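You operate a simulated robot arm through the tools that you are given. There is no shell and no other tool. Be economical: measure what you need, move in short steps, check, and stop when the job is done.

You run a simulated two-armed robot. Do the job below in one go: nothing can be reset, and whatever is moved stays where it is left.

Task
Take the tall grey-band cylinder and leave it on the grey saucer. Then take the white jug and leave it on the test batt. Then shut the pale flap. Do these in the order given. Set down upright: tall grey-band cylinder, white jug.

It is judged by the outcome, as a careful person would: the job done as asked, and still so three seconds after it is handed in. It fails if anything else is knocked over, pushed out of place, dropped, spilled or broken.

Robot
Two 6-joint arms with fingered hands on one trunk, on a base that drives. Base frame: it is fixed to the floor where the robot stands at the start and does not move with it; the origin is under the middle of the robot, x ahead of it, y to its left, z up; the surface under the hand at the start is at about z = 0.72. Readings come in m, rad, newtons and seconds.
The left shoulder is at the start at [0.05, 0.17, 0.873], the right one opposite. With the tool pointing down near the work surface each hand reaches from about 0.52 to 0.78 m from the robot's upright axis, wherever it stands, measured 20 degrees to its own side. Places, roughly: grey saucer [-2, -2.75, 0.25]; pale flap [5.3, 0.5, 1]; test batt [3.5, -8.5, 1]; white jug [5.5, -6.5, 0.25]. Payload 3.5 kg a hand.
The TCP of each hand is the grasp point between the finger pads, 0.026 m short of the fingertips. In the tool frame z runs along the fingers and y along their closing line. Largest opening 0.132 m; the body of the gripper starts 0.073 m behind the TCP. The gripper is a hand of 3 fingers: y runs from the thumb to the fingers, the wrist lies at [0, 0, -0.234] in the tool frame, and closing takes about 1.5 s.
Orientation is told as [roll, pitch, yaw] about the base's x, y, z axes, in that order, counted from this pose: with the fingers straight down and closing along the base's y, the tool's x points along the base's -x, its y along +y and its z along -z.

Tools
- The arms move only by the tool jog_arm. It takes "left_increments", "right_increments" or both (then of equal length, played together; a hand with none holds still); each is a list of rows, each an object (a shift or turn left out is 0, a gripper value left out holds the last) with "jaw": the opening in per cent of the stroke, from 0 (shut) to 100 (fully open); "slide": the shift along the tool's x, y, z in units of 200 mm (1.0 is 200 mm), a list of three; "rotation": the turn, a rotation vector about the tool's x, y, z in units of 120 degrees (1.0 is 120 degrees), a list of three. In form: [{"jaw": jaw, "slide": [dx, dy, dz], "rotation": [wx, wy, wz]}, ...]. A call has 1 to 8 rows; each row is the pose to reach, as a shift and turn from the pose commanded when the call began, along the tool's axes at that moment. A call with a number of a shift or a turn outside -1 to 1 is refused whole. A row lasts 0.2 s, in which the tool goes at most 0.05 m and 0.15 rad; a call with a longer step from one row to the next is refused whole, and so is a gripper value outside its range. A pose out of reach is approached as far as the arm can. The call stops where the force on the tool passes 40 N (or 10 N more than at its start, if that is more) or the arm is blocked; 0.2 s more then pass. The fingers move at their own pace (about 0.153 m/s each) and stop on an object; they squeeze with about 23 N. The grip force told is the motor's: it shows also when the fingers shut on nothing. Time passes only in rows, and 0.2 s behind the last, so rows that repeat a pose let the fingers close. It gives the time, the measured TCP pose, the force on the tool (base axes), the opening and the grip force at its end, in the units of the frame above (readings bear some noise), with the torque about the TCP (base axes, N m) and any sound that the robot's microphone picked up.
- Cameras (640 x 400 px; columns grow to the right, rows downward): "scene" is now at [0.0331, -0.0105, 1.4845]; the picture's right is [-0.15, -0.99, 0.00], its down [-0.60, 0.09, -0.80] and it looks along [0.79, -0.12, -0.60] (base axes); focal length 261 px, centre (320, 200). "left" rides on the left gripper at [-0.062, 0.003, -0.092] in its tool frame; the picture's right is [-0.05, -1.00, 0.00], its down [0.83, -0.04, -0.56] and it looks along [0.55, -0.03, 0.83] (tool axes); focal length 230 px, centre (320, 200). "right" rides on the right gripper at [0.062, 0.003, -0.092] in its tool frame; the picture's right is [-0.05, 1.00, 0.00], its down [-0.83, -0.04, -0.56] and it looks along [-0.55, -0.03, 0.83] (tool axes); focal length 230 px, centre (320, 200). There is no depth. A picture from a camera that has moved, and an enlarged one, comes with that camera's place and axes in the base frame and with its lens. The place of the scene camera against the robot may be out by one fixed shift of up to 0.018 m in any direction.
- snapshot(camera): a new picture of that camera. The clock stands still meanwhile.
- slide_trunk(by): slides the trunk up (or, below 0, down) by that many m; the arms and the scene camera ride with it, the base frame stays. It gives what a move gives, with no picture.
- roll_base(legs): drives the robot by 1 to 6 legs, each [ahead, left, turn to the left] in m, m and rad, along the robot's own axes; the way and the turn of a leg run together, so that a leg with both is an arc; at most 1.5 m and 3.142 rad a leg. The arms and the cameras ride along, it lands a little off, and it stops where it bumps. It gives what a move gives.
- hand_shape(shape, hand): the hand has 3 fingers and takes this shape, open, in about a second: jaw (thumb against the fingers, like two jaws); tri (thumb and two fingers); tip (a fingertip pinch); poke (one finger out to press); point (the index stretched); flat (the hand flat); cup (the hand cupped); fist (a fist). The gripper value then closes the fingers along that shape, each until it touches; the sizes above hold for jaw. It gives what a move gives, with no picture.
- aim_head(pan, tilt): turns the head with the scene camera to pan (to the left, within 1.501 rad either way) and tilt (down, from -0.506 to 1.204), counted from straight ahead of the robot. It gives what a move gives.
- close_up(camera, box): a new picture of the part [left, top, right, bottom] of that camera's present view, enlarged. The clock stands still meanwhile.
- finish_job(): hands the job in; it is judged then, once.

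Go step by step. Nothing tells you exact positions but the pictures and the camera data: compare them with the known pose of the tool, close in by small moves and look again before you grip or let go. The budget is 165 turns and 122 pictures, counting those below and the enlarged ones. Unless the task says otherwise, let go and move clear before handing in, and close with one line.

The tools are called as name(argument=value, ...) on one line, values as JSON. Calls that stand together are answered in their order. jog_arm: Moves the arms, as the interface text tells. Its arguments: {"type":"object","properties":{"left_increments":{"type":"array","items":{"type":"object","properties":{"jaw":{"type":"number"},"slide":{"type":"array","items":{"type":"number"}},"rotation":{"type":"array","items":{"type":"number"}}}}},"right_increments":{"type":"array","items":{"type":"object","properties":{"jaw":{"type":"number"},"slide":{"type":"array","items":{"type":"number"}},"rotation":{"type":"array","items":{"type":"number"}}}}}},"required":[]} The other tools are called the same way: slide_trunk (by) slides the trunk up or down; hand_shape (shape, hand) gives the hand a shape; roll_base (legs) drives the base; aim_head (pan, tilt) turns the head that bears the scene camera; snapshot (camera) takes a picture; close_up (camera, box) takes an enlarged picture of a part of a camera's view; finish_job () hands the job in.

At the start:

```text
clock: 0.0
left_tcp_pos: [0.59, 0.1493, 1.016]
left_tcp_rot: [0.0, 0.0, 0.0]
left_force: [0.2, -0.5, 0.8]
left_torque: [0.04, -0.02, -0.02]
left_grip_width: 0.132
left_finger_force: 0.1
left_shape: jaw
right_tcp_pos: [0.5917, -0.3607, 0.9199]
right_tcp_rot: [0.0, 0.001, 0.001]
right_force: [0.2, -0.1, 0.4]
right_torque: [-0.01, 0.0, 0.03]
right_grip_width: 0.1319
right_finger_force: 0.0
right_shape: jaw
trunk travel left (down, up): [-0.488, 0.222]
robot x, y, heading: [-0.0017, -0.0034, -0.001]
head pan, tilt: [-0.147, 0.648]
```

scene: 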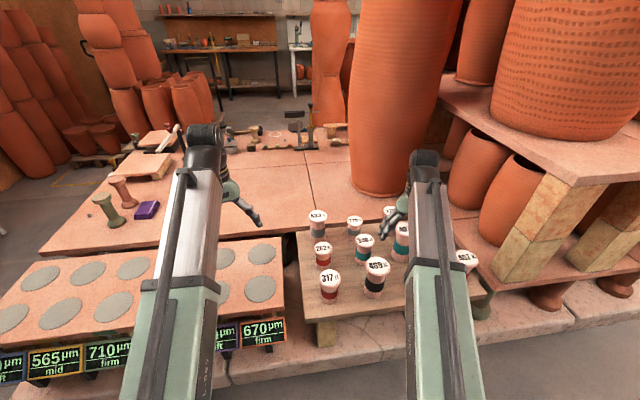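
right: 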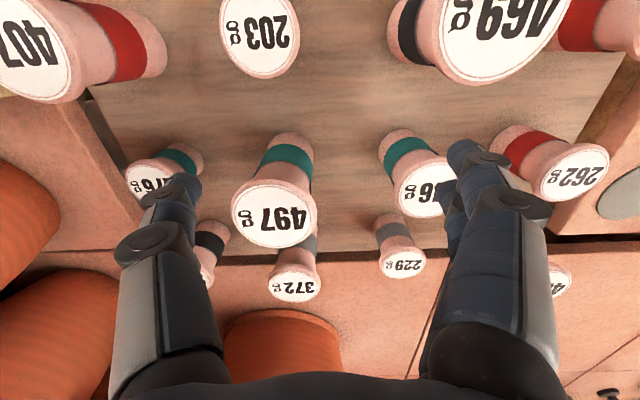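
left: 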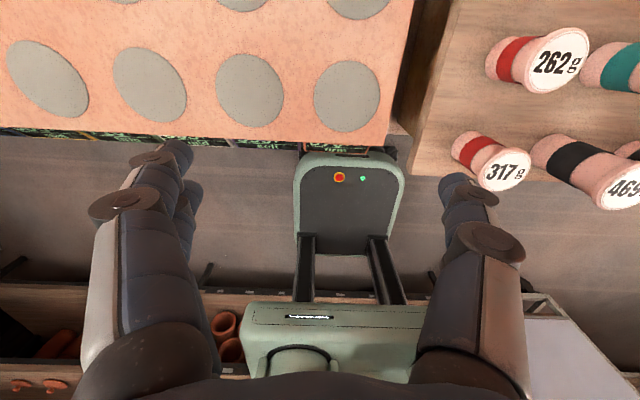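

I see a wooden board with banded, weight-labelled cylinders ahead on the right, under the right hand. I need to find the tall grey-band one among them, so I look closer.

close_up(camera="scene", box=[290, 190, 490, 315])

close_up(camera="right", box=[120, 100, 620, 310])

```text
3.20 times, centred on (390, 252) of scene
camera zoom: at [0.0331, -0.0105, 1.4845], right [-0.15, -0.99, 0.0], down [-0.6, 0.09, -0.8], along [0.79, -0.12, -0.6], focal length 836 px, centre (96, 32)
```

zoom: 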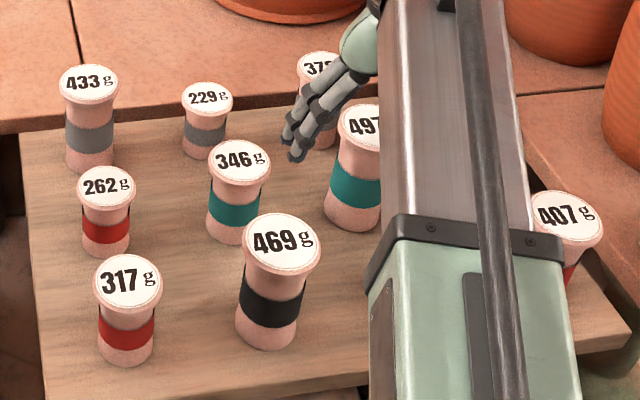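

```text
1.28 times, centred on (370, 205) of right
camera zoom: at [0.5304, -0.3568, 1.0111], right [0.05, 1.0, 0.0], down [0.83, -0.04, 0.56], along [0.55, -0.03, -0.83], focal length 294 px, centre (256, 194)
```

zoom: 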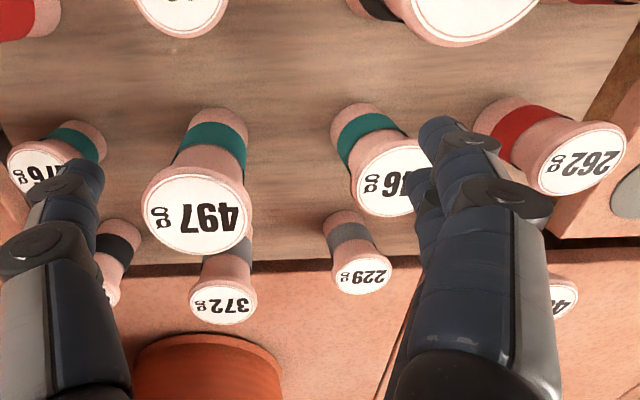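

The tall grey-band one looks to be the 433 g at about (0.78, -0.115), top at z≈0.84. I check the gap between the base and the table, and get a clearer view.

aim_head(pan=0.0, tilt=1.15)

snapshot(camera="scene")

```text
clock: 0.9
left_tcp_pos: [0.5893, 0.1488, 1.0166]
left_tcp_rot: [-0.001, 0.0, -0.001]
left_force: [0.6, -0.8, -0.2]
left_torque: [0.0, 0.0, 0.02]
left_grip_width: 0.1321
left_finger_force: 0.0
left_shape: jaw
right_tcp_pos: [0.5914, -0.3594, 0.9193]
right_tcp_rot: [0.0, 0.002, 0.001]
right_force: [0.3, 0.7, -0.4]
right_torque: [0.01, 0.02, 0.0]
right_grip_width: 0.132
right_finger_force: 0.0
right_shape: jaw
trunk travel left (down, up): [-0.488, 0.222]
robot x, y, heading: [0.0052, 0.0013, 0.004]
head pan, tilt: [0.0, 1.15]
```

```text
116 pictures are left
camera scene: at [0.0068, 0.0022, 1.4469], right [0.0, -1.0, 0.0], down [-0.91, 0.0, -0.41], along [0.41, 0.0, -0.91], focal length 261 px, centre (320, 200)
```

scene: 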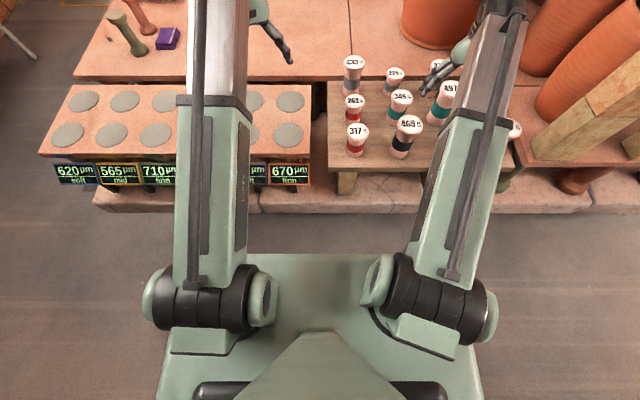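

The base has ample gap to the plinth (about 0.3 m). I raise the right hand and drive 0.12 m ahead to bring the 433 g cylinder into reach.

jog_arm(right_increments=[{"slide": [0, 0, -0.2]}, {"slide": [0, 0, -0.4]}])

roll_base(legs=[[0.12, 0, 0]])

aim_head(pan=-0.15, tilt=0.8)

snapshot(camera="scene")

snapshot(camera="right")

```text
clock: 1.5
left_tcp_pos: [0.5896, 0.1497, 1.0158]
left_tcp_rot: [0.0, 0.001, 0.0]
left_force: [-0.2, 0.1, 0.1]
left_torque: [-0.01, 0.02, -0.02]
left_grip_width: 0.132
left_finger_force: 0.1
left_shape: jaw
right_tcp_pos: [0.5896, -0.3618, 1.0012]
right_tcp_rot: [0.002, -0.001, 0.0]
right_force: [0.1, -0.7, 0.1]
right_torque: [-0.01, -0.02, -0.01]
right_grip_width: 0.1317
right_finger_force: 0.1
right_shape: jaw
trunk travel left (down, up): [-0.488, 0.222]
robot x, y, heading: [0.0004, 0.0013, 0.002]
head pan, tilt: [0.0, 1.15]
```

```text
clock: 2.8
left_tcp_pos: [0.7102, 0.1504, 1.0148]
left_tcp_rot: [0.0, 0.001, 0.0]
left_force: [0.0, -0.2, 0.2]
left_torque: [-0.02, 0.03, -0.01]
left_grip_width: 0.132
left_finger_force: 0.0
left_shape: jaw
right_tcp_pos: [0.7124, -0.3616, 1.0007]
right_tcp_rot: [-0.001, 0.001, 0.0]
right_force: [-0.4, -0.6, 0.0]
right_torque: [-0.03, 0.06, 0.0]
right_grip_width: 0.1323
right_finger_force: 0.1
right_shape: jaw
trunk travel left (down, up): [-0.488, 0.222]
robot x, y, heading: [0.1178, -0.0029, 0.001]
head pan, tilt: [0.0, 1.15]
```

```text
clock: 3.6
left_tcp_pos: [0.7092, 0.1503, 1.0154]
left_tcp_rot: [-0.001, 0.0, 0.002]
left_force: [-0.6, 0.9, 0.7]
left_torque: [0.03, 0.01, -0.01]
left_grip_width: 0.1317
left_finger_force: 0.1
left_shape: jaw
right_tcp_pos: [0.7104, -0.3613, 1.0009]
right_tcp_rot: [-0.001, 0.0, 0.0]
right_force: [0.4, 0.4, -0.6]
right_torque: [0.02, 0.02, 0.03]
right_grip_width: 0.1319
right_finger_force: 0.1
right_shape: jaw
trunk travel left (down, up): [-0.488, 0.222]
robot x, y, heading: [0.1187, 0.0036, -0.001]
head pan, tilt: [-0.15, 0.799]
```

```text
115 pictures are left
camera scene: at [0.1468, -0.0098, 1.4717], right [-0.15, -0.99, 0.0], down [-0.71, 0.11, -0.7], along [0.69, -0.1, -0.72], focal length 261 px, centre (320, 200)
```

scene: 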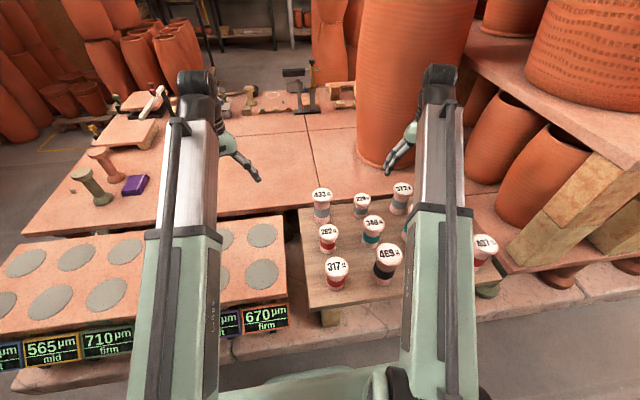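

```text
114 pictures are left
camera right: at [0.6497, -0.3587, 1.0925], right [0.05, 1.0, 0.0], down [0.83, -0.04, 0.56], along [0.55, -0.03, -0.83], focal length 230 px, centre (320, 200)
```

right: 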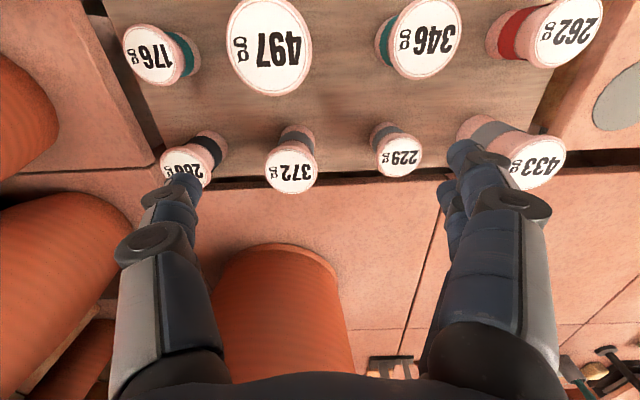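

The 433 g top comes out at about (0.772, -0.112, 0.846) from both cameras. I bring the right hand towards it at the same height and shift the left hand aside.

jog_arm(right_increments=[{"slide": [-0.07, 0.2, 0]}, {"slide": [-0.14, 0.4, 0]}, {"slide": [-0.21, 0.6, 0]}, {"slide": [-0.28, 0.8, 0]}, {"slide": [-0.3, 1.0, 0]}], left_increments=[{"slide": [0, 0.2, 0]}, {"slide": [0, 0.4, 0]}, {"slide": [0, 0.5, 0]}, {"slide": [0, 0.5, 0]}, {"slide": [0, 0.5, 0]}])

snapshot(camera="right")

```text
clock: 4.8
left_tcp_pos: [0.7087, 0.2505, 1.0154]
left_tcp_rot: [0.001, 0.0, -0.001]
left_force: [-0.5, 0.6, 0.7]
left_torque: [0.01, -0.01, 0.02]
left_grip_width: 0.132
left_finger_force: 0.1
left_shape: jaw
right_tcp_pos: [0.7703, -0.1624, 1.0021]
right_tcp_rot: [-0.001, 0.001, 0.002]
right_force: [-0.1, 0.0, -0.4]
right_torque: [0.0, 0.0, 0.01]
right_grip_width: 0.1317
right_finger_force: 0.1
right_shape: jaw
trunk travel left (down, up): [-0.488, 0.222]
robot x, y, heading: [0.1199, 0.0024, -0.002]
head pan, tilt: [-0.15, 0.799]
```

```text
113 pictures are left
camera right: at [0.7103, -0.1597, 1.0929], right [0.05, 1.0, 0.0], down [0.83, -0.04, 0.56], along [0.55, -0.03, -0.83], focal length 230 px, centre (320, 200)
```

right: 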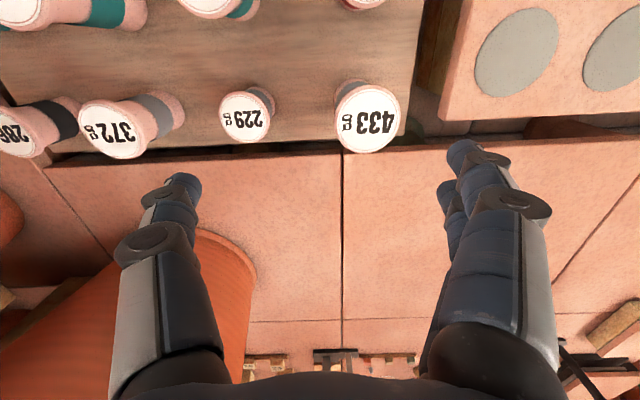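

The cylinder axis is confirmed at (0.771, -0.113). I centre the hand and descend part way.

jog_arm(right_increments=[{"slide": [0, 0.245, 0]}, {"slide": [0, 0.245, 0.2]}, {"slide": [0, 0.245, 0.4]}, {"slide": [0, 0.245, 0.55]}])

snapshot(camera="right")

snapshot(camera="scene")

```text
clock: 5.8
left_tcp_pos: [0.7102, 0.2495, 1.0143]
left_tcp_rot: [0.0, -0.001, 0.0]
left_force: [-0.2, 0.2, 0.4]
left_torque: [-0.01, -0.03, -0.02]
left_grip_width: 0.1318
left_finger_force: 0.0
left_shape: jaw
right_tcp_pos: [0.7717, -0.1138, 0.8901]
right_tcp_rot: [0.0, 0.001, 0.0]
right_force: [0.4, 0.1, 0.9]
right_torque: [-0.02, 0.0, 0.03]
right_grip_width: 0.1316
right_finger_force: 0.1
right_shape: jaw
trunk travel left (down, up): [-0.488, 0.222]
robot x, y, heading: [0.1198, 0.0028, -0.003]
head pan, tilt: [-0.15, 0.799]
```

```text
112 pictures are left
camera right: at [0.7109, -0.1111, 0.9814], right [0.05, 1.0, 0.0], down [0.83, -0.04, 0.56], along [0.55, -0.03, -0.83], focal length 230 px, centre (320, 200)
```

right: 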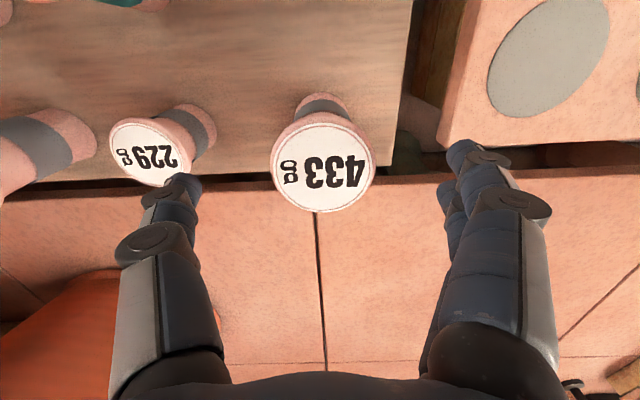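

```text
111 pictures are left
camera scene: at [0.1469, -0.0096, 1.4718], right [-0.15, -0.99, 0.0], down [-0.71, 0.11, -0.7], along [0.69, -0.1, -0.72], focal length 261 px, centre (320, 200)
```

scene: 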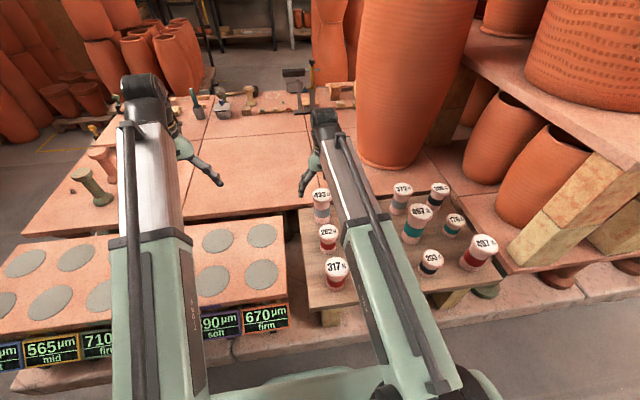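

The hand is aligned over the cylinder. I narrow the jaw slightly (to stay clear of the 229 g piece), descend and grip round the band.

jog_arm(right_increments=[{"slide": [-0.01, 0, 0], "jaw": 82}, {"slide": [-0.01, 0, 0.1]}, {"slide": [-0.01, 0, 0.22]}, {"slide": [-0.01, 0, 0.34]}, {"slide": [-0.01, 0, 0.46]}, {"slide": [-0.01, 0, 0.475]}])

snapshot(camera="right")

```text
clock: 7.2
left_tcp_pos: [0.7084, 0.2504, 1.0146]
left_tcp_rot: [-0.001, 0.0, 0.003]
left_force: [-0.7, -0.4, -0.8]
left_torque: [-0.01, 0.01, 0.05]
left_grip_width: 0.1319
left_finger_force: 0.0
left_shape: jaw
right_tcp_pos: [0.7727, -0.1116, 0.7964]
right_tcp_rot: [0.001, 0.002, 0.0]
right_force: [-0.4, -0.5, 0.2]
right_torque: [0.0, 0.01, 0.0]
right_grip_width: 0.1085
right_finger_force: 0.1
right_shape: jaw
trunk travel left (down, up): [-0.488, 0.222]
robot x, y, heading: [0.1178, -0.0026, 0.004]
head pan, tilt: [-0.15, 0.799]
```

```text
110 pictures are left
camera right: at [0.7117, -0.1082, 0.8884], right [0.05, 1.0, 0.0], down [0.83, -0.04, 0.56], along [0.55, -0.03, -0.83], focal length 230 px, centre (320, 200)
```

right: 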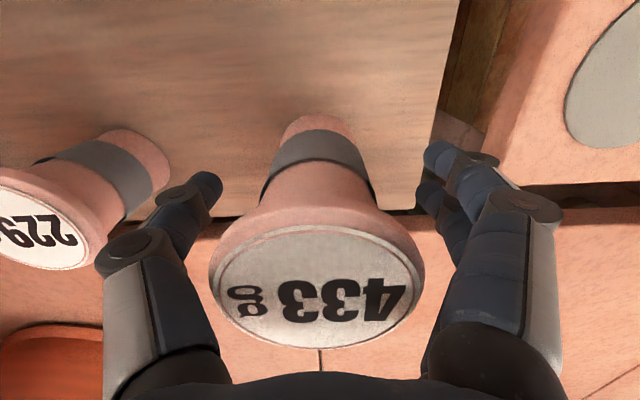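

Thumb and fingers sit either side of the cylinder with clearance. I close.

jog_arm(right_increments=[{"jaw": 0}, {"jaw": 0}, {"jaw": 0}, {"jaw": 0}, {"jaw": 0}, {"jaw": 0}, {"jaw": 0}, {"jaw": 0}])

snapshot(camera="right")

```text
clock: 9.0
left_tcp_pos: [0.7092, 0.2499, 1.0148]
left_tcp_rot: [0.001, -0.001, 0.0]
left_force: [-0.3, 0.6, 0.7]
left_torque: [0.0, -0.01, 0.0]
left_grip_width: 0.1319
left_finger_force: 0.1
left_shape: jaw
right_tcp_pos: [0.7727, -0.1118, 0.7975]
right_tcp_rot: [-0.001, 0.0, 0.0]
right_force: [-0.8, 0.7, 0.2]
right_torque: [-0.02, -0.01, 0.01]
right_grip_width: 0.0445
right_finger_force: 22.7
right_shape: jaw
trunk travel left (down, up): [-0.488, 0.222]
robot x, y, heading: [0.121, 0.0, -0.002]
head pan, tilt: [-0.15, 0.799]
```

```text
109 pictures are left
camera right: at [0.7117, -0.1083, 0.8887], right [0.05, 1.0, 0.0], down [0.83, -0.04, 0.56], along [0.55, -0.03, -0.83], focal length 230 px, centre (320, 200)
```

right: 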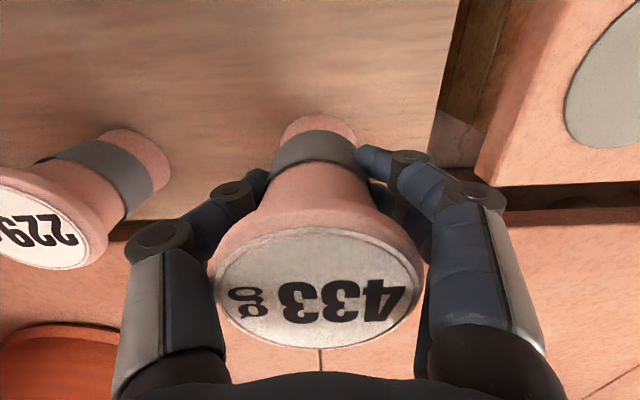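

The grip holds at 44 mm. I lift straight up.

jog_arm(right_increments=[{"slide": [0, 0, -0.1]}, {"slide": [0, 0, -0.3]}, {"slide": [0, 0, -0.5]}, {"slide": [0, 0, -0.7]}, {"slide": [0, 0, -0.9]}, {"slide": [0, 0, -1.0]}])

snapshot(camera="right")

aim_head(pan=-1.5, tilt=0.3)

snapshot(camera="scene")

```text
clock: 10.4
left_tcp_pos: [0.7101, 0.2508, 1.0147]
left_tcp_rot: [0.001, -0.001, 0.002]
left_force: [0.1, 0.0, -0.8]
left_torque: [0.03, 0.03, 0.01]
left_grip_width: 0.132
left_finger_force: 0.0
left_shape: jaw
right_tcp_pos: [0.7721, -0.1137, 0.9977]
right_tcp_rot: [0.0, -0.002, 0.001]
right_force: [0.5, 0.6, -4.9]
right_torque: [0.02, 0.01, -0.02]
right_grip_width: 0.0443
right_finger_force: 22.8
right_shape: jaw
trunk travel left (down, up): [-0.488, 0.222]
robot x, y, heading: [0.1191, -0.0005, -0.001]
head pan, tilt: [-0.15, 0.799]
```

```text
108 pictures are left
camera right: at [0.7106, -0.1095, 1.0879], right [0.05, 1.0, 0.0], down [0.83, -0.04, 0.55], along [0.55, -0.03, -0.83], focal length 230 px, centre (320, 200)
```

right: 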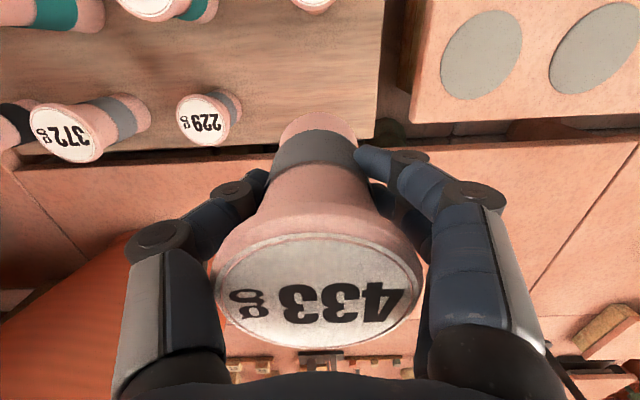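

```text
clock: 11.9
left_tcp_pos: [0.7096, 0.2489, 1.0148]
left_tcp_rot: [-0.001, 0.0, 0.001]
left_force: [0.6, 0.3, 0.0]
left_torque: [0.01, 0.0, 0.04]
left_grip_width: 0.1319
left_finger_force: 0.1
left_shape: jaw
right_tcp_pos: [0.7711, -0.1128, 0.9965]
right_tcp_rot: [0.0, 0.0, 0.001]
right_force: [-0.5, -0.5, -4.7]
right_torque: [0.01, 0.02, 0.02]
right_grip_width: 0.0443
right_finger_force: 23.1
right_shape: jaw
trunk travel left (down, up): [-0.488, 0.222]
robot x, y, heading: [0.1196, 0.0015, -0.002]
head pan, tilt: [-1.499, 0.3]
```

```text
107 pictures are left
camera scene: at [0.0743, -0.091, 1.5161], right [-1.0, -0.07, 0.0], down [-0.02, 0.3, -0.96], along [0.07, -0.95, -0.3], focal length 261 px, centre (320, 200)
```

scene: 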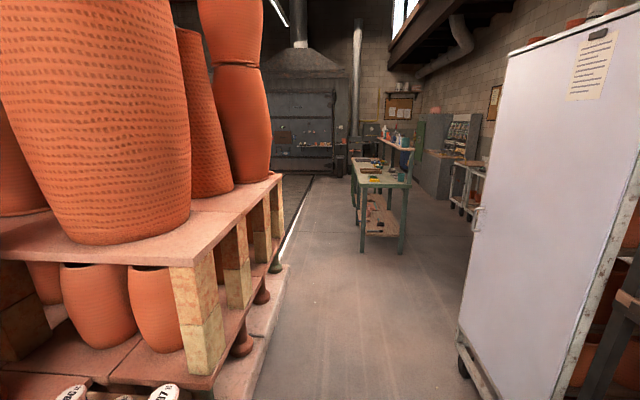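

The cylinder is lifted (about 0.45 kg) and the aisle to the saucer runs along −y. I tuck the arms in, back off from the table and turn right to look round.

jog_arm(right_increments=[{"slide": [0.18, -0.1, -0.05]}, {"slide": [0.36, -0.25, -0.05]}, {"slide": [0.54, -0.4, -0.05]}, {"slide": [0.6, -0.45, -0.05]}], left_increments=[{"slide": [0.18, 0, 0]}, {"slide": [0.3, -0.1, 0]}, {"slide": [0.3, -0.2, 0]}, {"slide": [0.3, -0.3, 0]}])

roll_base(legs=[[-0.3, 0, 0]])

roll_base(legs=[[0, 0, -1.57]])

snapshot(camera="scene")

```text
clock: 12.9
left_tcp_pos: [0.6563, 0.1913, 1.0011]
left_tcp_rot: [0.0, -0.006, 0.002]
left_force: [-0.5, 0.0, 0.2]
left_torque: [-0.02, 0.01, 0.05]
left_grip_width: 0.1319
left_finger_force: 0.1
left_shape: jaw
left hand out of reach, approached as far as the arm can: row 2, 3, 4
right_tcp_pos: [0.655, -0.202, 1.0012]
right_tcp_rot: [-0.001, -0.007, 0.004]
right_force: [0.0, 0.0, -4.3]
right_torque: [0.02, 0.02, -0.02]
right_grip_width: 0.0443
right_finger_force: 23.1
right_shape: jaw
right hand out of reach, approached as far as the arm can: row 4
trunk travel left (down, up): [-0.488, 0.222]
robot x, y, heading: [0.1193, 0.0047, 0.002]
head pan, tilt: [-1.499, 0.3]
```

```text
clock: 14.9
left_tcp_pos: [0.3567, 0.1924, 1.0008]
left_tcp_rot: [0.001, -0.007, 0.007]
left_force: [0.5, 0.7, 0.8]
left_torque: [0.02, -0.02, -0.03]
left_grip_width: 0.1317
left_finger_force: 0.1
left_shape: jaw
right_tcp_pos: [0.3586, -0.1997, 1.0]
right_tcp_rot: [-0.001, -0.006, 0.005]
right_force: [-0.6, -0.2, -3.9]
right_torque: [0.01, 0.02, 0.03]
right_grip_width: 0.0442
right_finger_force: 22.2
right_shape: jaw
trunk travel left (down, up): [-0.488, 0.222]
robot x, y, heading: [-0.1814, -0.0026, 0.005]
head pan, tilt: [-1.499, 0.3]
```

```text
clock: 19.1
left_tcp_pos: [0.0253, -0.5325, 1.0006]
left_tcp_rot: [0.0, -0.007, -1.545]
left_force: [0.0, -0.1, 0.2]
left_torque: [0.01, -0.03, 0.02]
left_grip_width: 0.132
left_finger_force: 0.0
left_shape: jaw
right_tcp_pos: [-0.366, -0.5407, 0.9998]
right_tcp_rot: [-0.001, -0.006, -1.544]
right_force: [-0.6, -0.2, -4.6]
right_torque: [0.05, -0.04, 0.0]
right_grip_width: 0.0438
right_finger_force: 22.6
right_shape: jaw
trunk travel left (down, up): [-0.488, 0.222]
robot x, y, heading: [-0.1828, -0.0006, -1.542]
head pan, tilt: [-1.499, 0.3]
```

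```text
106 pictures are left
camera scene: at [-0.2855, 0.0316, 1.5161], right [-0.1, 1.0, 0.0], down [0.29, 0.03, -0.96], along [-0.95, -0.09, -0.3], focal length 261 px, centre (320, 200)
```

scene: 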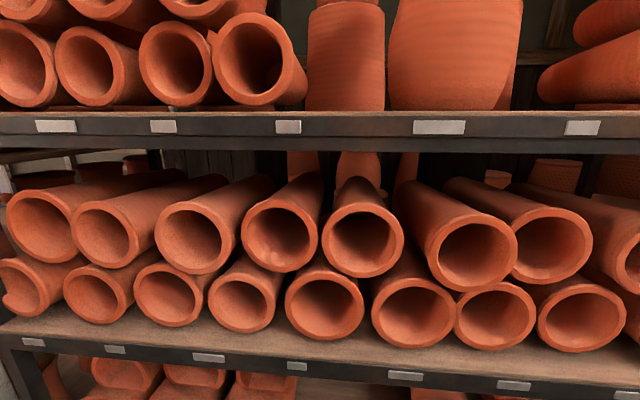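

Behind the robot is a rack of pipes. I look ahead along the aisle.

aim_head(pan=-0.3, tilt=0.4)

snapshot(camera="scene")

```text
clock: 20.5
left_tcp_pos: [0.0248, -0.532, 1.0001]
left_tcp_rot: [0.0, -0.006, -1.544]
left_force: [0.3, -0.6, 0.5]
left_torque: [0.01, 0.0, 0.01]
left_grip_width: 0.132
left_finger_force: 0.1
left_shape: jaw
right_tcp_pos: [-0.3668, -0.5411, 1.0009]
right_tcp_rot: [0.0, -0.008, -1.544]
right_force: [-0.2, -0.5, -4.4]
right_torque: [0.05, -0.04, 0.03]
right_grip_width: 0.0439
right_finger_force: 23.0
right_shape: jaw
trunk travel left (down, up): [-0.488, 0.222]
robot x, y, heading: [-0.1765, -0.0024, -1.547]
head pan, tilt: [-0.3, 0.4]
```

```text
105 pictures are left
camera scene: at [-0.2176, -0.0484, 1.5068], right [-0.96, 0.27, 0.0], down [0.11, 0.37, -0.92], along [-0.25, -0.89, -0.39], focal length 261 px, centre (320, 200)
```

scene: 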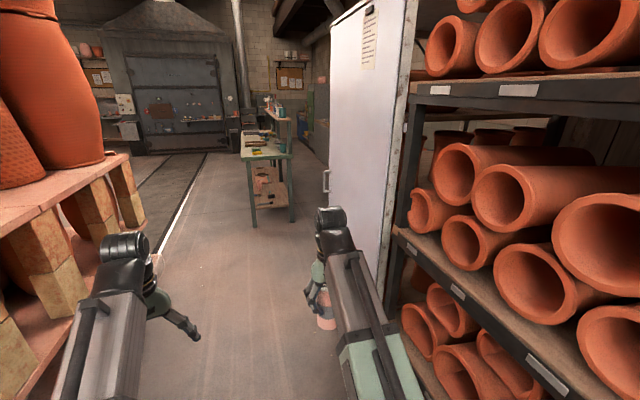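

The aisle is clear between x≈-0.76 and 0.58. I drive ahead along −y.

roll_base(legs=[[1.3, 0.04, -0.02]])

aim_head(pan=-0.7, tilt=0.45)

snapshot(camera="scene")

```text
clock: 27.1
left_tcp_pos: [0.0843, -1.8465, 1.0002]
left_tcp_rot: [0.0, -0.006, -1.557]
left_force: [0.0, 0.3, 1.2]
left_torque: [0.0, -0.03, 0.0]
left_grip_width: 0.1317
left_finger_force: 0.1
left_shape: jaw
right_tcp_pos: [-0.3065, -1.8501, 1.0002]
right_tcp_rot: [0.001, -0.007, -1.558]
right_force: [-0.6, -0.1, -5.0]
right_torque: [0.01, -0.01, -0.04]
right_grip_width: 0.0441
right_finger_force: 22.9
right_shape: jaw
trunk travel left (down, up): [-0.488, 0.222]
robot x, y, heading: [-0.1135, -1.3117, -1.556]
head pan, tilt: [-0.3, 0.4]
```

```text
clock: 28.0
left_tcp_pos: [0.0854, -1.8454, 1.0]
left_tcp_rot: [-0.002, -0.006, -1.557]
left_force: [0.7, -0.2, 0.0]
left_torque: [0.01, 0.0, 0.0]
left_grip_width: 0.1319
left_finger_force: 0.2
left_shape: jaw
right_tcp_pos: [-0.3066, -1.8499, 1.0003]
right_tcp_rot: [0.0, -0.007, -1.556]
right_force: [-0.2, -0.2, -4.7]
right_torque: [0.04, -0.01, 0.0]
right_grip_width: 0.0439
right_finger_force: 23.0
right_shape: jaw
trunk travel left (down, up): [-0.488, 0.222]
robot x, y, heading: [-0.112, -1.3092, -1.559]
head pan, tilt: [-0.7, 0.45]
```

```text
104 pictures are left
camera scene: at [-0.1838, -1.341, 1.5022], right [-0.77, 0.63, 0.0], down [0.28, 0.34, -0.9], along [-0.57, -0.7, -0.44], focal length 261 px, centre (320, 200)
```

scene: 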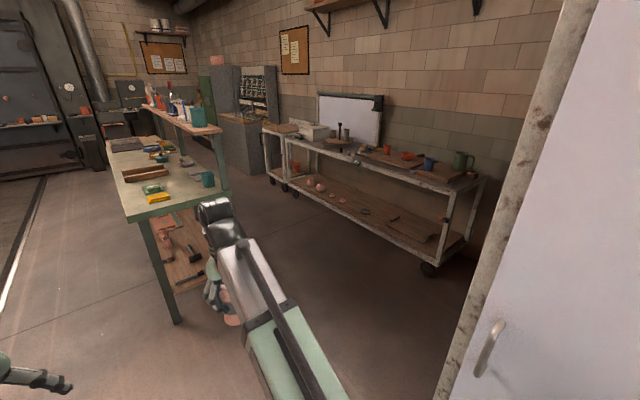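

A wall cart has a lower shelf at about z≈0.25 with small dishes; the saucer should be there. I zoom in.

close_up(camera="scene", box=[260, 110, 500, 280])

```text
2.35 times, centred on (380, 195) of scene
camera zoom: at [-0.1838, -1.341, 1.5022], right [-0.77, 0.63, 0.0], down [0.28, 0.34, -0.9], along [-0.57, -0.7, -0.44], focal length 615 px, centre (179, 212)
```

zoom: 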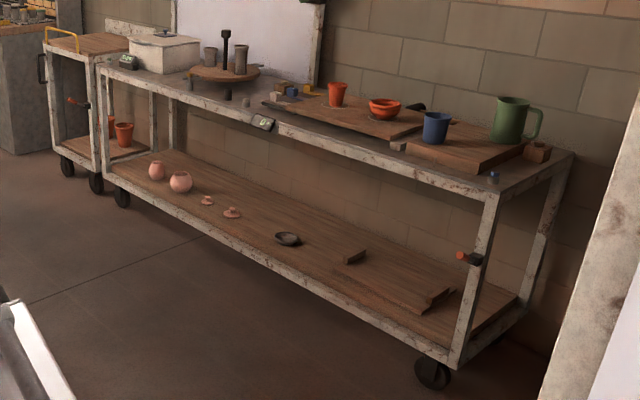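

The grey saucer is on the cart's lower shelf near (-2.0, -2.8, 0.25), about 0.17 m in from the front edge; the top shelf is at about 0.81. I drive past the cabinet and turn to face the cart.

roll_base(legs=[[0.6, 0, 0], [0, 0, -1.58]])

aim_head(pan=0.25, tilt=0.5)

snapshot(camera="scene")

```text
clock: 35.3
left_tcp_pos: [-0.6426, -2.0987, 1.0016]
left_tcp_rot: [0.0, -0.006, 3.13]
left_force: [0.0, -0.6, 0.0]
left_torque: [-0.03, 0.0, -0.03]
left_grip_width: 0.1321
left_finger_force: 0.1
left_shape: jaw
right_tcp_pos: [-0.6343, -1.7094, 1.0004]
right_tcp_rot: [0.0, -0.007, 3.127]
right_force: [0.4, 0.2, -3.5]
right_torque: [-0.02, -0.06, -0.01]
right_grip_width: 0.0438
right_finger_force: 23.5
right_shape: jaw
trunk travel left (down, up): [-0.488, 0.222]
robot x, y, heading: [-0.1026, -1.9185, 3.126]
head pan, tilt: [-0.7, 0.45]
```

```text
clock: 36.5
left_tcp_pos: [-0.6426, -2.1002, 1.0007]
left_tcp_rot: [0.0, -0.006, 3.128]
left_force: [-0.3, 0.5, 0.2]
left_torque: [-0.01, 0.03, 0.01]
left_grip_width: 0.1319
left_finger_force: 0.2
left_shape: jaw
right_tcp_pos: [-0.6339, -1.7097, 1.0009]
right_tcp_rot: [0.0, -0.007, 3.129]
right_force: [1.3, 0.1, -5.0]
right_torque: [-0.02, 0.01, -0.02]
right_grip_width: 0.0438
right_finger_force: 23.1
right_shape: jaw
trunk travel left (down, up): [-0.488, 0.222]
robot x, y, heading: [-0.1014, -1.9185, 3.125]
head pan, tilt: [0.25, 0.499]
```

```text
102 pictures are left
camera scene: at [-0.1639, -1.9382, 1.4977], right [-0.23, 0.97, 0.0], down [0.47, 0.11, -0.88], along [-0.85, -0.2, -0.48], focal length 261 px, centre (320, 200)
```

scene: 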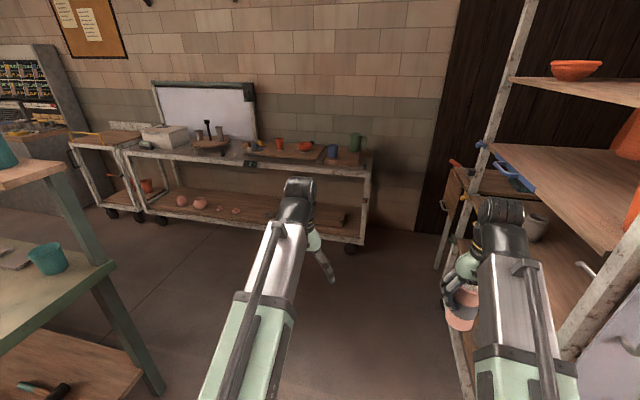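

The cabinet shelves are close on the right and the green table on the left, so I shift left first and then go forward between them.

roll_base(legs=[[0, 0.25, 0.015], [0.9, 0.03, 0]])

aim_head(pan=0.55, tilt=0.7)

snapshot(camera="scene")

```text
clock: 42.8
left_tcp_pos: [-1.5506, -2.3958, 1.0001]
left_tcp_rot: [0.002, -0.004, -3.135]
left_force: [0.5, 1.1, 0.2]
left_torque: [-0.02, 0.0, -0.01]
left_grip_width: 0.1318
left_finger_force: 0.0
left_shape: jaw
right_tcp_pos: [-1.5512, -2.0041, 1.0009]
right_tcp_rot: [-0.001, -0.005, -3.135]
right_force: [-0.4, -0.4, -4.0]
right_torque: [0.01, -0.02, 0.0]
right_grip_width: 0.0436
right_finger_force: 23.3
right_shape: jaw
trunk travel left (down, up): [-0.488, 0.222]
robot x, y, heading: [-1.0144, -2.2031, -3.132]
head pan, tilt: [0.25, 0.499]
```

```text
clock: 43.5
left_tcp_pos: [-1.5498, -2.3958, 1.0015]
left_tcp_rot: [0.0, -0.005, -3.134]
left_force: [-0.6, -1.1, -0.5]
left_torque: [-0.01, 0.02, 0.0]
left_grip_width: 0.132
left_finger_force: 0.1
left_shape: jaw
right_tcp_pos: [-1.5512, -2.0041, 1.0009]
right_tcp_rot: [-0.001, -0.005, -3.136]
right_force: [-0.2, -0.2, -3.7]
right_torque: [-0.02, -0.04, 0.01]
right_grip_width: 0.0435
right_finger_force: 23.4
right_shape: jaw
trunk travel left (down, up): [-0.488, 0.222]
robot x, y, heading: [-1.0152, -2.2053, -3.134]
head pan, tilt: [0.55, 0.7]
```

```text
101 pictures are left
camera scene: at [-1.0599, -2.2443, 1.48], right [-0.53, 0.85, 0.0], down [0.55, 0.34, -0.77], along [-0.65, -0.4, -0.64], focal length 261 px, centre (320, 200)
```

scene: 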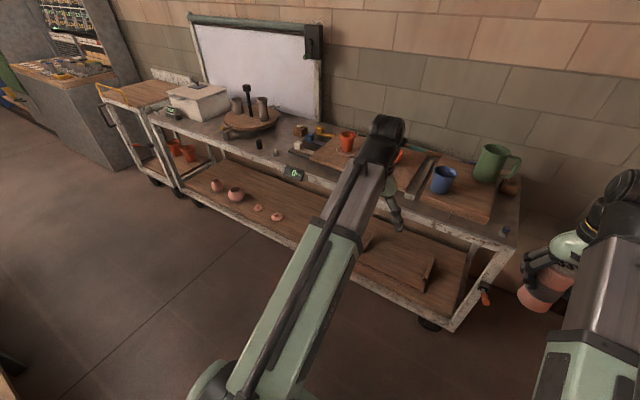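

Floor ahead-left is free. I shift left along the cart so the right arm lines up with the saucer.

roll_base(legs=[[0, 0.75, -0.008]])

aim_head(pan=-0.1, tilt=0.8)

snapshot(camera="scene")

```text
clock: 47.6
left_tcp_pos: [-1.5505, -3.1299, 1.0014]
left_tcp_rot: [0.0, -0.006, 3.139]
left_force: [0.3, -0.1, -0.5]
left_torque: [-0.03, -0.02, -0.01]
left_grip_width: 0.1321
left_finger_force: 0.2
left_shape: jaw
right_tcp_pos: [-1.5475, -2.7395, 1.0006]
right_tcp_rot: [0.0, -0.006, 3.139]
right_force: [-1.1, -0.8, -3.5]
right_torque: [-0.01, -0.02, 0.03]
right_grip_width: 0.0439
right_finger_force: 23.1
right_shape: jaw
trunk travel left (down, up): [-0.488, 0.222]
robot x, y, heading: [-1.0136, -2.9407, 3.138]
head pan, tilt: [0.55, 0.7]
```

```text
clock: 48.6
left_tcp_pos: [-1.5498, -3.1302, 1.0014]
left_tcp_rot: [0.0, -0.005, 3.139]
left_force: [0.5, -0.1, -0.6]
left_torque: [0.01, 0.03, 0.01]
left_grip_width: 0.1321
left_finger_force: 0.0
left_shape: jaw
right_tcp_pos: [-1.5477, -2.7388, 0.9995]
right_tcp_rot: [0.0, -0.006, 3.138]
right_force: [-0.4, -0.2, -3.7]
right_torque: [0.0, -0.03, -0.03]
right_grip_width: 0.0438
right_finger_force: 22.5
right_shape: jaw
trunk travel left (down, up): [-0.488, 0.222]
robot x, y, heading: [-1.0124, -2.9394, 3.14]
head pan, tilt: [-0.099, 0.799]
```

```text
100 pictures are left
camera scene: at [-1.0664, -2.9312, 1.4717], right [0.1, 0.99, 0.0], down [0.71, -0.07, -0.7], along [-0.69, 0.07, -0.72], focal length 261 px, centre (320, 200)
```

scene: 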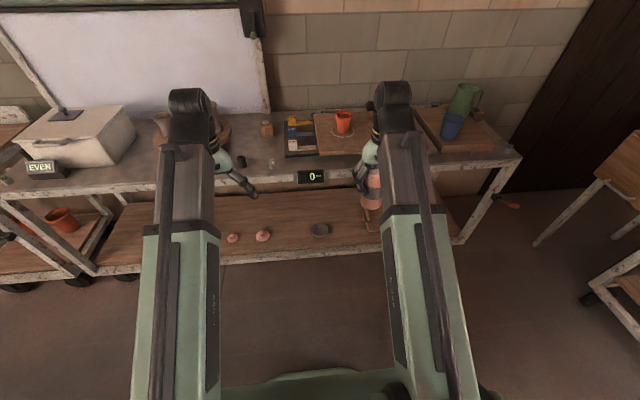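

Saucer seen at about (-1.985, -2.84, 0.26). I zoom in for its shape and the top shelf's underside.

close_up(camera="scene", box=[240, 150, 400, 260])

```text
3.64 times, centred on (320, 205) of scene
camera zoom: at [-1.0664, -2.9312, 1.4717], right [0.1, 0.99, 0.0], down [0.71, -0.07, -0.7], along [-0.69, 0.07, -0.72], focal length 951 px, centre (320, 182)
```

zoom: 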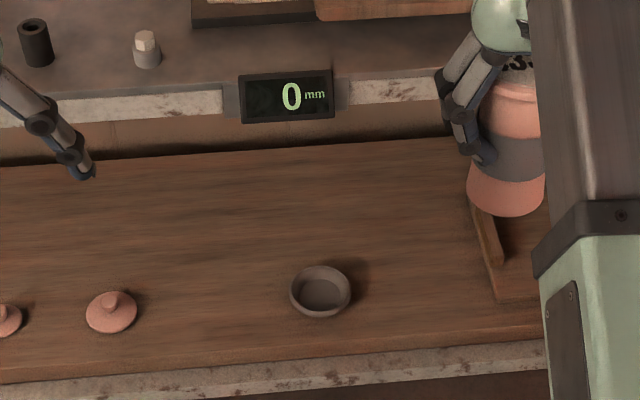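

The saucer is a small rimmed dish (~0.09 m), so I must be accurate. I swing the left arm aside so it won't meet the cart, then lower the trunk.

jog_arm(left_increments=[{"slide": [0, 0.24, 0]}, {"slide": [0, 0.48, 0]}, {"slide": [0.1, 0.68, 0]}, {"slide": [0.25, 0.85, 0]}, {"slide": [0.4, 1.0, 0]}, {"slide": [0.6, 1.0, 0]}, {"slide": [0.8, 1.0, 0]}, {"slide": [1.0, 1.0, 0]}])

slide_trunk(by=-0.42)

```text
clock: 50.4
left_tcp_pos: [-1.3832, -3.3425, 0.9575]
left_tcp_rot: [0.002, -0.01, 3.137]
left_force: [-0.2, 0.3, 0.1]
left_torque: [0.01, 0.01, -0.02]
left_grip_width: 0.1319
left_finger_force: 0.1
left_shape: jaw
left hand out of reach, approached as far as the arm can: row 5, 6, 7, 8
right_tcp_pos: [-1.547, -2.7373, 1.0013]
right_tcp_rot: [0.0, -0.005, 3.137]
right_force: [1.1, -0.2, -4.5]
right_torque: [-0.04, -0.06, 0.0]
right_grip_width: 0.0436
right_finger_force: 23.2
right_shape: jaw
trunk travel left (down, up): [-0.488, 0.222]
robot x, y, heading: [-1.0096, -2.94, 3.135]
head pan, tilt: [-0.099, 0.799]
```

```text
refused: -0.42 is not a number from -0.4 to 0.4
```

The left arm is out of the way now. I lower the trunk in two steps.

slide_trunk(by=-0.4)

slide_trunk(by=-0.04)

jog_arm(right_increments=[{"slide": [0, 0, 0.2]}, {"slide": [0, 0, 0.4]}, {"slide": [0, 0, 0.6]}, {"slide": [0, 0, 0.8]}, {"slide": [0, 0, 0.925]}])

roll_base(legs=[[0.1, 0.1, 0]])

aim_head(pan=-0.25, tilt=0.3)

snapshot(camera="scene")

snapshot(camera="right")

```text
clock: 54.2
left_tcp_pos: [-1.382, -3.344, 0.5588]
left_tcp_rot: [0.003, -0.011, 3.138]
left_force: [-1.0, 0.1, -1.0]
left_torque: [0.02, 0.05, -0.01]
left_grip_width: 0.1317
left_finger_force: 0.1
left_shape: jaw
right_tcp_pos: [-1.5473, -2.7384, 0.6]
right_tcp_rot: [0.001, -0.006, 3.139]
right_force: [-1.0, -0.4, -4.7]
right_torque: [0.0, -0.02, 0.03]
right_grip_width: 0.0438
right_finger_force: 23.0
right_shape: jaw
trunk travel left (down, up): [-0.088, 0.622]
robot x, y, heading: [-1.0084, -2.9416, 3.139]
head pan, tilt: [-0.099, 0.799]
```

```text
clock: 55.1
left_tcp_pos: [-1.3826, -3.343, 0.5175]
left_tcp_rot: [0.002, -0.011, 3.139]
left_force: [1.4, -0.1, -0.7]
left_torque: [0.0, -0.03, -0.03]
left_grip_width: 0.1317
left_finger_force: 0.1
left_shape: jaw
right_tcp_pos: [-1.5474, -2.7375, 0.5604]
right_tcp_rot: [-0.001, -0.007, 3.137]
right_force: [-0.6, 0.5, -3.8]
right_torque: [0.01, -0.05, -0.03]
right_grip_width: 0.0437
right_finger_force: 22.7
right_shape: jaw
trunk travel left (down, up): [-0.048, 0.662]
robot x, y, heading: [-1.0141, -2.9373, 3.141]
head pan, tilt: [-0.099, 0.799]
```

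```text
clock: 56.3
left_tcp_pos: [-1.3819, -3.343, 0.5198]
left_tcp_rot: [0.004, -0.011, 3.138]
left_force: [0.5, -0.2, 0.6]
left_torque: [0.01, 0.01, -0.02]
left_grip_width: 0.1318
left_finger_force: 0.0
left_shape: jaw
right_tcp_pos: [-1.5495, -2.7376, 0.3746]
right_tcp_rot: [-0.001, -0.007, 3.139]
right_force: [-0.5, 0.5, -4.0]
right_torque: [-0.04, -0.03, 0.01]
right_grip_width: 0.0438
right_finger_force: 22.5
right_shape: jaw
trunk travel left (down, up): [-0.048, 0.662]
robot x, y, heading: [-1.0151, -2.9422, 3.139]
head pan, tilt: [-0.099, 0.799]
```

```text
clock: 57.6
left_tcp_pos: [-1.4831, -3.4427, 0.5186]
left_tcp_rot: [0.004, -0.009, 3.142]
left_force: [1.2, 0.0, 0.0]
left_torque: [0.02, -0.01, -0.01]
left_grip_width: 0.1319
left_finger_force: 0.0
left_shape: jaw
right_tcp_pos: [-1.6503, -2.8377, 0.374]
right_tcp_rot: [-0.001, -0.005, 3.139]
right_force: [-0.5, -0.1, -3.3]
right_torque: [0.0, -0.03, -0.01]
right_grip_width: 0.0438
right_finger_force: 23.0
right_shape: jaw
trunk travel left (down, up): [-0.048, 0.662]
robot x, y, heading: [-1.1124, -3.0398, 3.14]
head pan, tilt: [-0.099, 0.799]
```

```text
clock: 58.5
left_tcp_pos: [-1.4829, -3.4426, 0.5195]
left_tcp_rot: [0.005, -0.01, 3.142]
left_force: [-0.5, 0.7, -0.2]
left_torque: [0.01, 0.01, 0.04]
left_grip_width: 0.1319
left_finger_force: 0.0
left_shape: jaw
right_tcp_pos: [-1.6506, -2.8388, 0.3742]
right_tcp_rot: [0.0, -0.006, 3.139]
right_force: [-0.6, -1.3, -4.3]
right_torque: [-0.03, -0.01, 0.02]
right_grip_width: 0.0435
right_finger_force: 22.6
right_shape: jaw
trunk travel left (down, up): [-0.048, 0.662]
robot x, y, heading: [-1.113, -3.0424, 3.139]
head pan, tilt: [-0.25, 0.3]
```

```text
98 pictures are left
camera scene: at [-1.1776, -3.0153, 1.076], right [0.25, 0.97, 0.0], down [0.29, -0.07, -0.95], along [-0.93, 0.24, -0.3], focal length 261 px, centre (320, 200)
```

scene: 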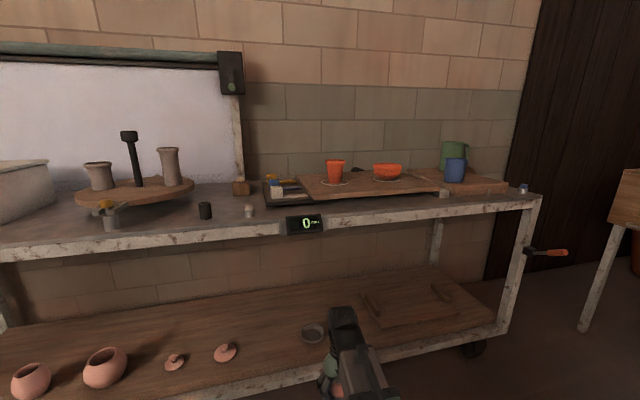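

```text
97 pictures are left
camera right: at [-1.5875, -2.8417, 0.4658], right [-0.05, -1.0, 0.0], down [-0.83, 0.04, 0.56], along [-0.56, 0.03, -0.83], focal length 230 px, centre (320, 200)
```

right: 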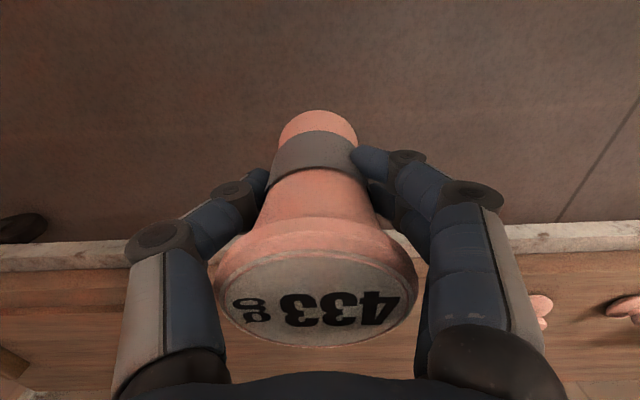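

Entry height looks right: beam underside ≈0.75, wrist ≈0.61, cylinder bottom ≈0.30. I drive forward 0.17 m and check the cylinder against the saucer in the scene picture.

roll_base(legs=[[0.17, 0, 0]])

aim_head(pan=-0.35, tilt=0.7)

snapshot(camera="scene")

snapshot(camera="right")

```text
clock: 60.0
left_tcp_pos: [-1.6494, -3.4435, 0.5183]
left_tcp_rot: [0.003, -0.011, 3.142]
left_force: [-0.3, -0.3, 0.4]
left_torque: [0.01, 0.0, 0.01]
left_grip_width: 0.1319
left_finger_force: 0.0
left_shape: jaw
right_tcp_pos: [-1.8173, -2.8375, 0.3744]
right_tcp_rot: [-0.001, -0.004, 3.141]
right_force: [0.0, 0.1, -4.0]
right_torque: [-0.03, -0.04, 0.03]
right_grip_width: 0.0434
right_finger_force: 22.8
right_shape: jaw
trunk travel left (down, up): [-0.048, 0.662]
robot x, y, heading: [-1.2837, -3.0409, 3.145]
head pan, tilt: [-0.25, 0.3]
```

```text
clock: 60.8
left_tcp_pos: [-1.6509, -3.4423, 0.5177]
left_tcp_rot: [0.002, -0.01, 3.14]
left_force: [0.6, -0.2, 0.3]
left_torque: [0.04, 0.01, 0.03]
left_grip_width: 0.1321
left_finger_force: 0.0
left_shape: jaw
right_tcp_pos: [-1.8183, -2.8371, 0.3746]
right_tcp_rot: [0.0, -0.004, 3.14]
right_force: [0.1, -0.2, -2.6]
right_torque: [-0.02, -0.06, 0.0]
right_grip_width: 0.0436
right_finger_force: 22.9
right_shape: jaw
trunk travel left (down, up): [-0.048, 0.662]
robot x, y, heading: [-1.2801, -3.0418, 3.143]
head pan, tilt: [-0.351, 0.7]
```

```text
96 pictures are left
camera scene: at [-1.3341, -3.009, 1.04], right [0.34, 0.94, 0.0], down [0.6, -0.22, -0.77], along [-0.72, 0.26, -0.64], focal length 261 px, centre (320, 200)
```

scene: 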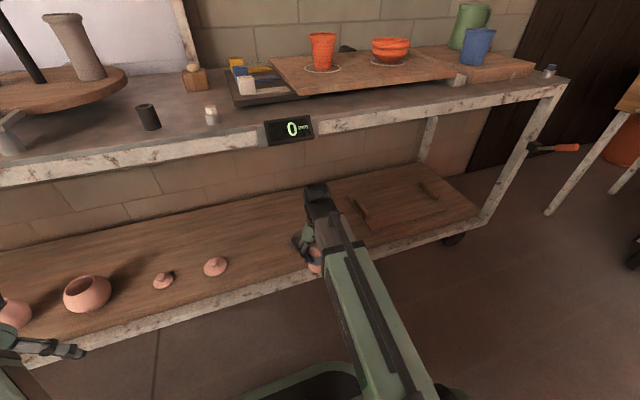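

```text
95 pictures are left
camera right: at [-1.7545, -2.8414, 0.4658], right [-0.05, -1.0, 0.0], down [-0.83, 0.04, 0.56], along [-0.56, 0.03, -0.83], focal length 230 px, centre (320, 200)
```

right: 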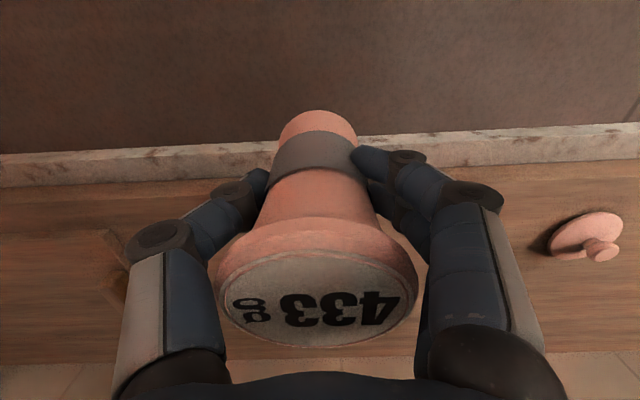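

The saucer is hidden by the wrist, so I slide the hand sideways (+y) to get a direct view of it from the hand camera.

jog_arm(right_increments=[{"slide": [0, -0.22, -0.1]}, {"slide": [0, -0.44, -0.1]}, {"slide": [0, -0.66, -0.1]}, {"slide": [0, -0.88, -0.1]}, {"slide": [0, -0.95, -0.1]}])

snapshot(camera="right")

snapshot(camera="scene")

```text
clock: 62.0
left_tcp_pos: [-1.6509, -3.4428, 0.5185]
left_tcp_rot: [0.004, -0.01, 3.14]
left_force: [0.3, 0.9, 0.2]
left_torque: [0.02, 0.01, -0.04]
left_grip_width: 0.1319
left_finger_force: 0.1
left_shape: jaw
right_tcp_pos: [-1.8163, -2.6466, 0.3942]
right_tcp_rot: [0.001, -0.007, 3.141]
right_force: [-0.5, 0.3, -4.9]
right_torque: [-0.02, -0.04, 0.03]
right_grip_width: 0.0434
right_finger_force: 23.0
right_shape: jaw
trunk travel left (down, up): [-0.048, 0.662]
robot x, y, heading: [-1.2796, -3.0411, 3.143]
head pan, tilt: [-0.351, 0.7]
```

```text
94 pictures are left
camera right: at [-1.7543, -2.6508, 0.4858], right [-0.05, -1.0, 0.0], down [-0.83, 0.04, 0.56], along [-0.56, 0.03, -0.83], focal length 230 px, centre (320, 200)
```

right: 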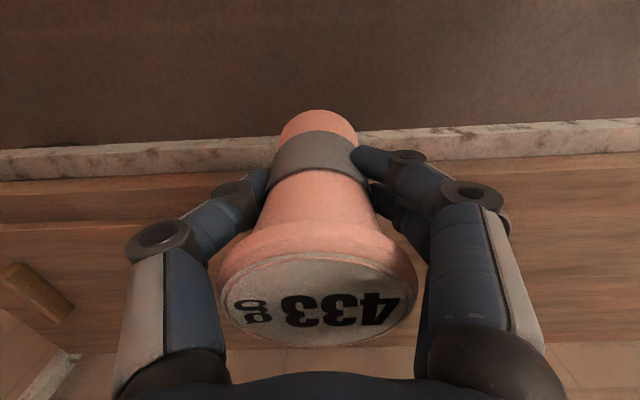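

```text
93 pictures are left
camera scene: at [-1.334, -3.009, 1.04], right [0.34, 0.94, 0.0], down [0.6, -0.22, -0.76], along [-0.72, 0.26, -0.64], focal length 261 px, centre (320, 200)
```

scene: 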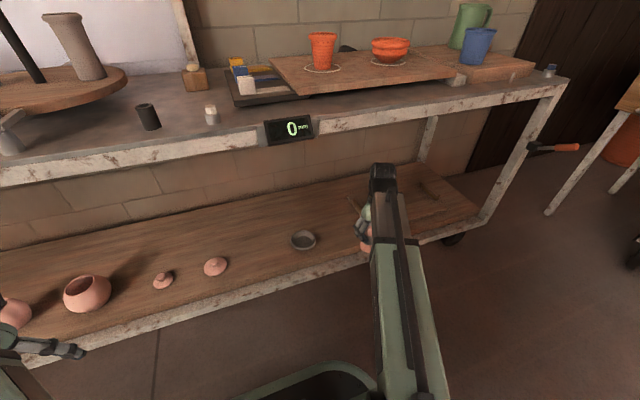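

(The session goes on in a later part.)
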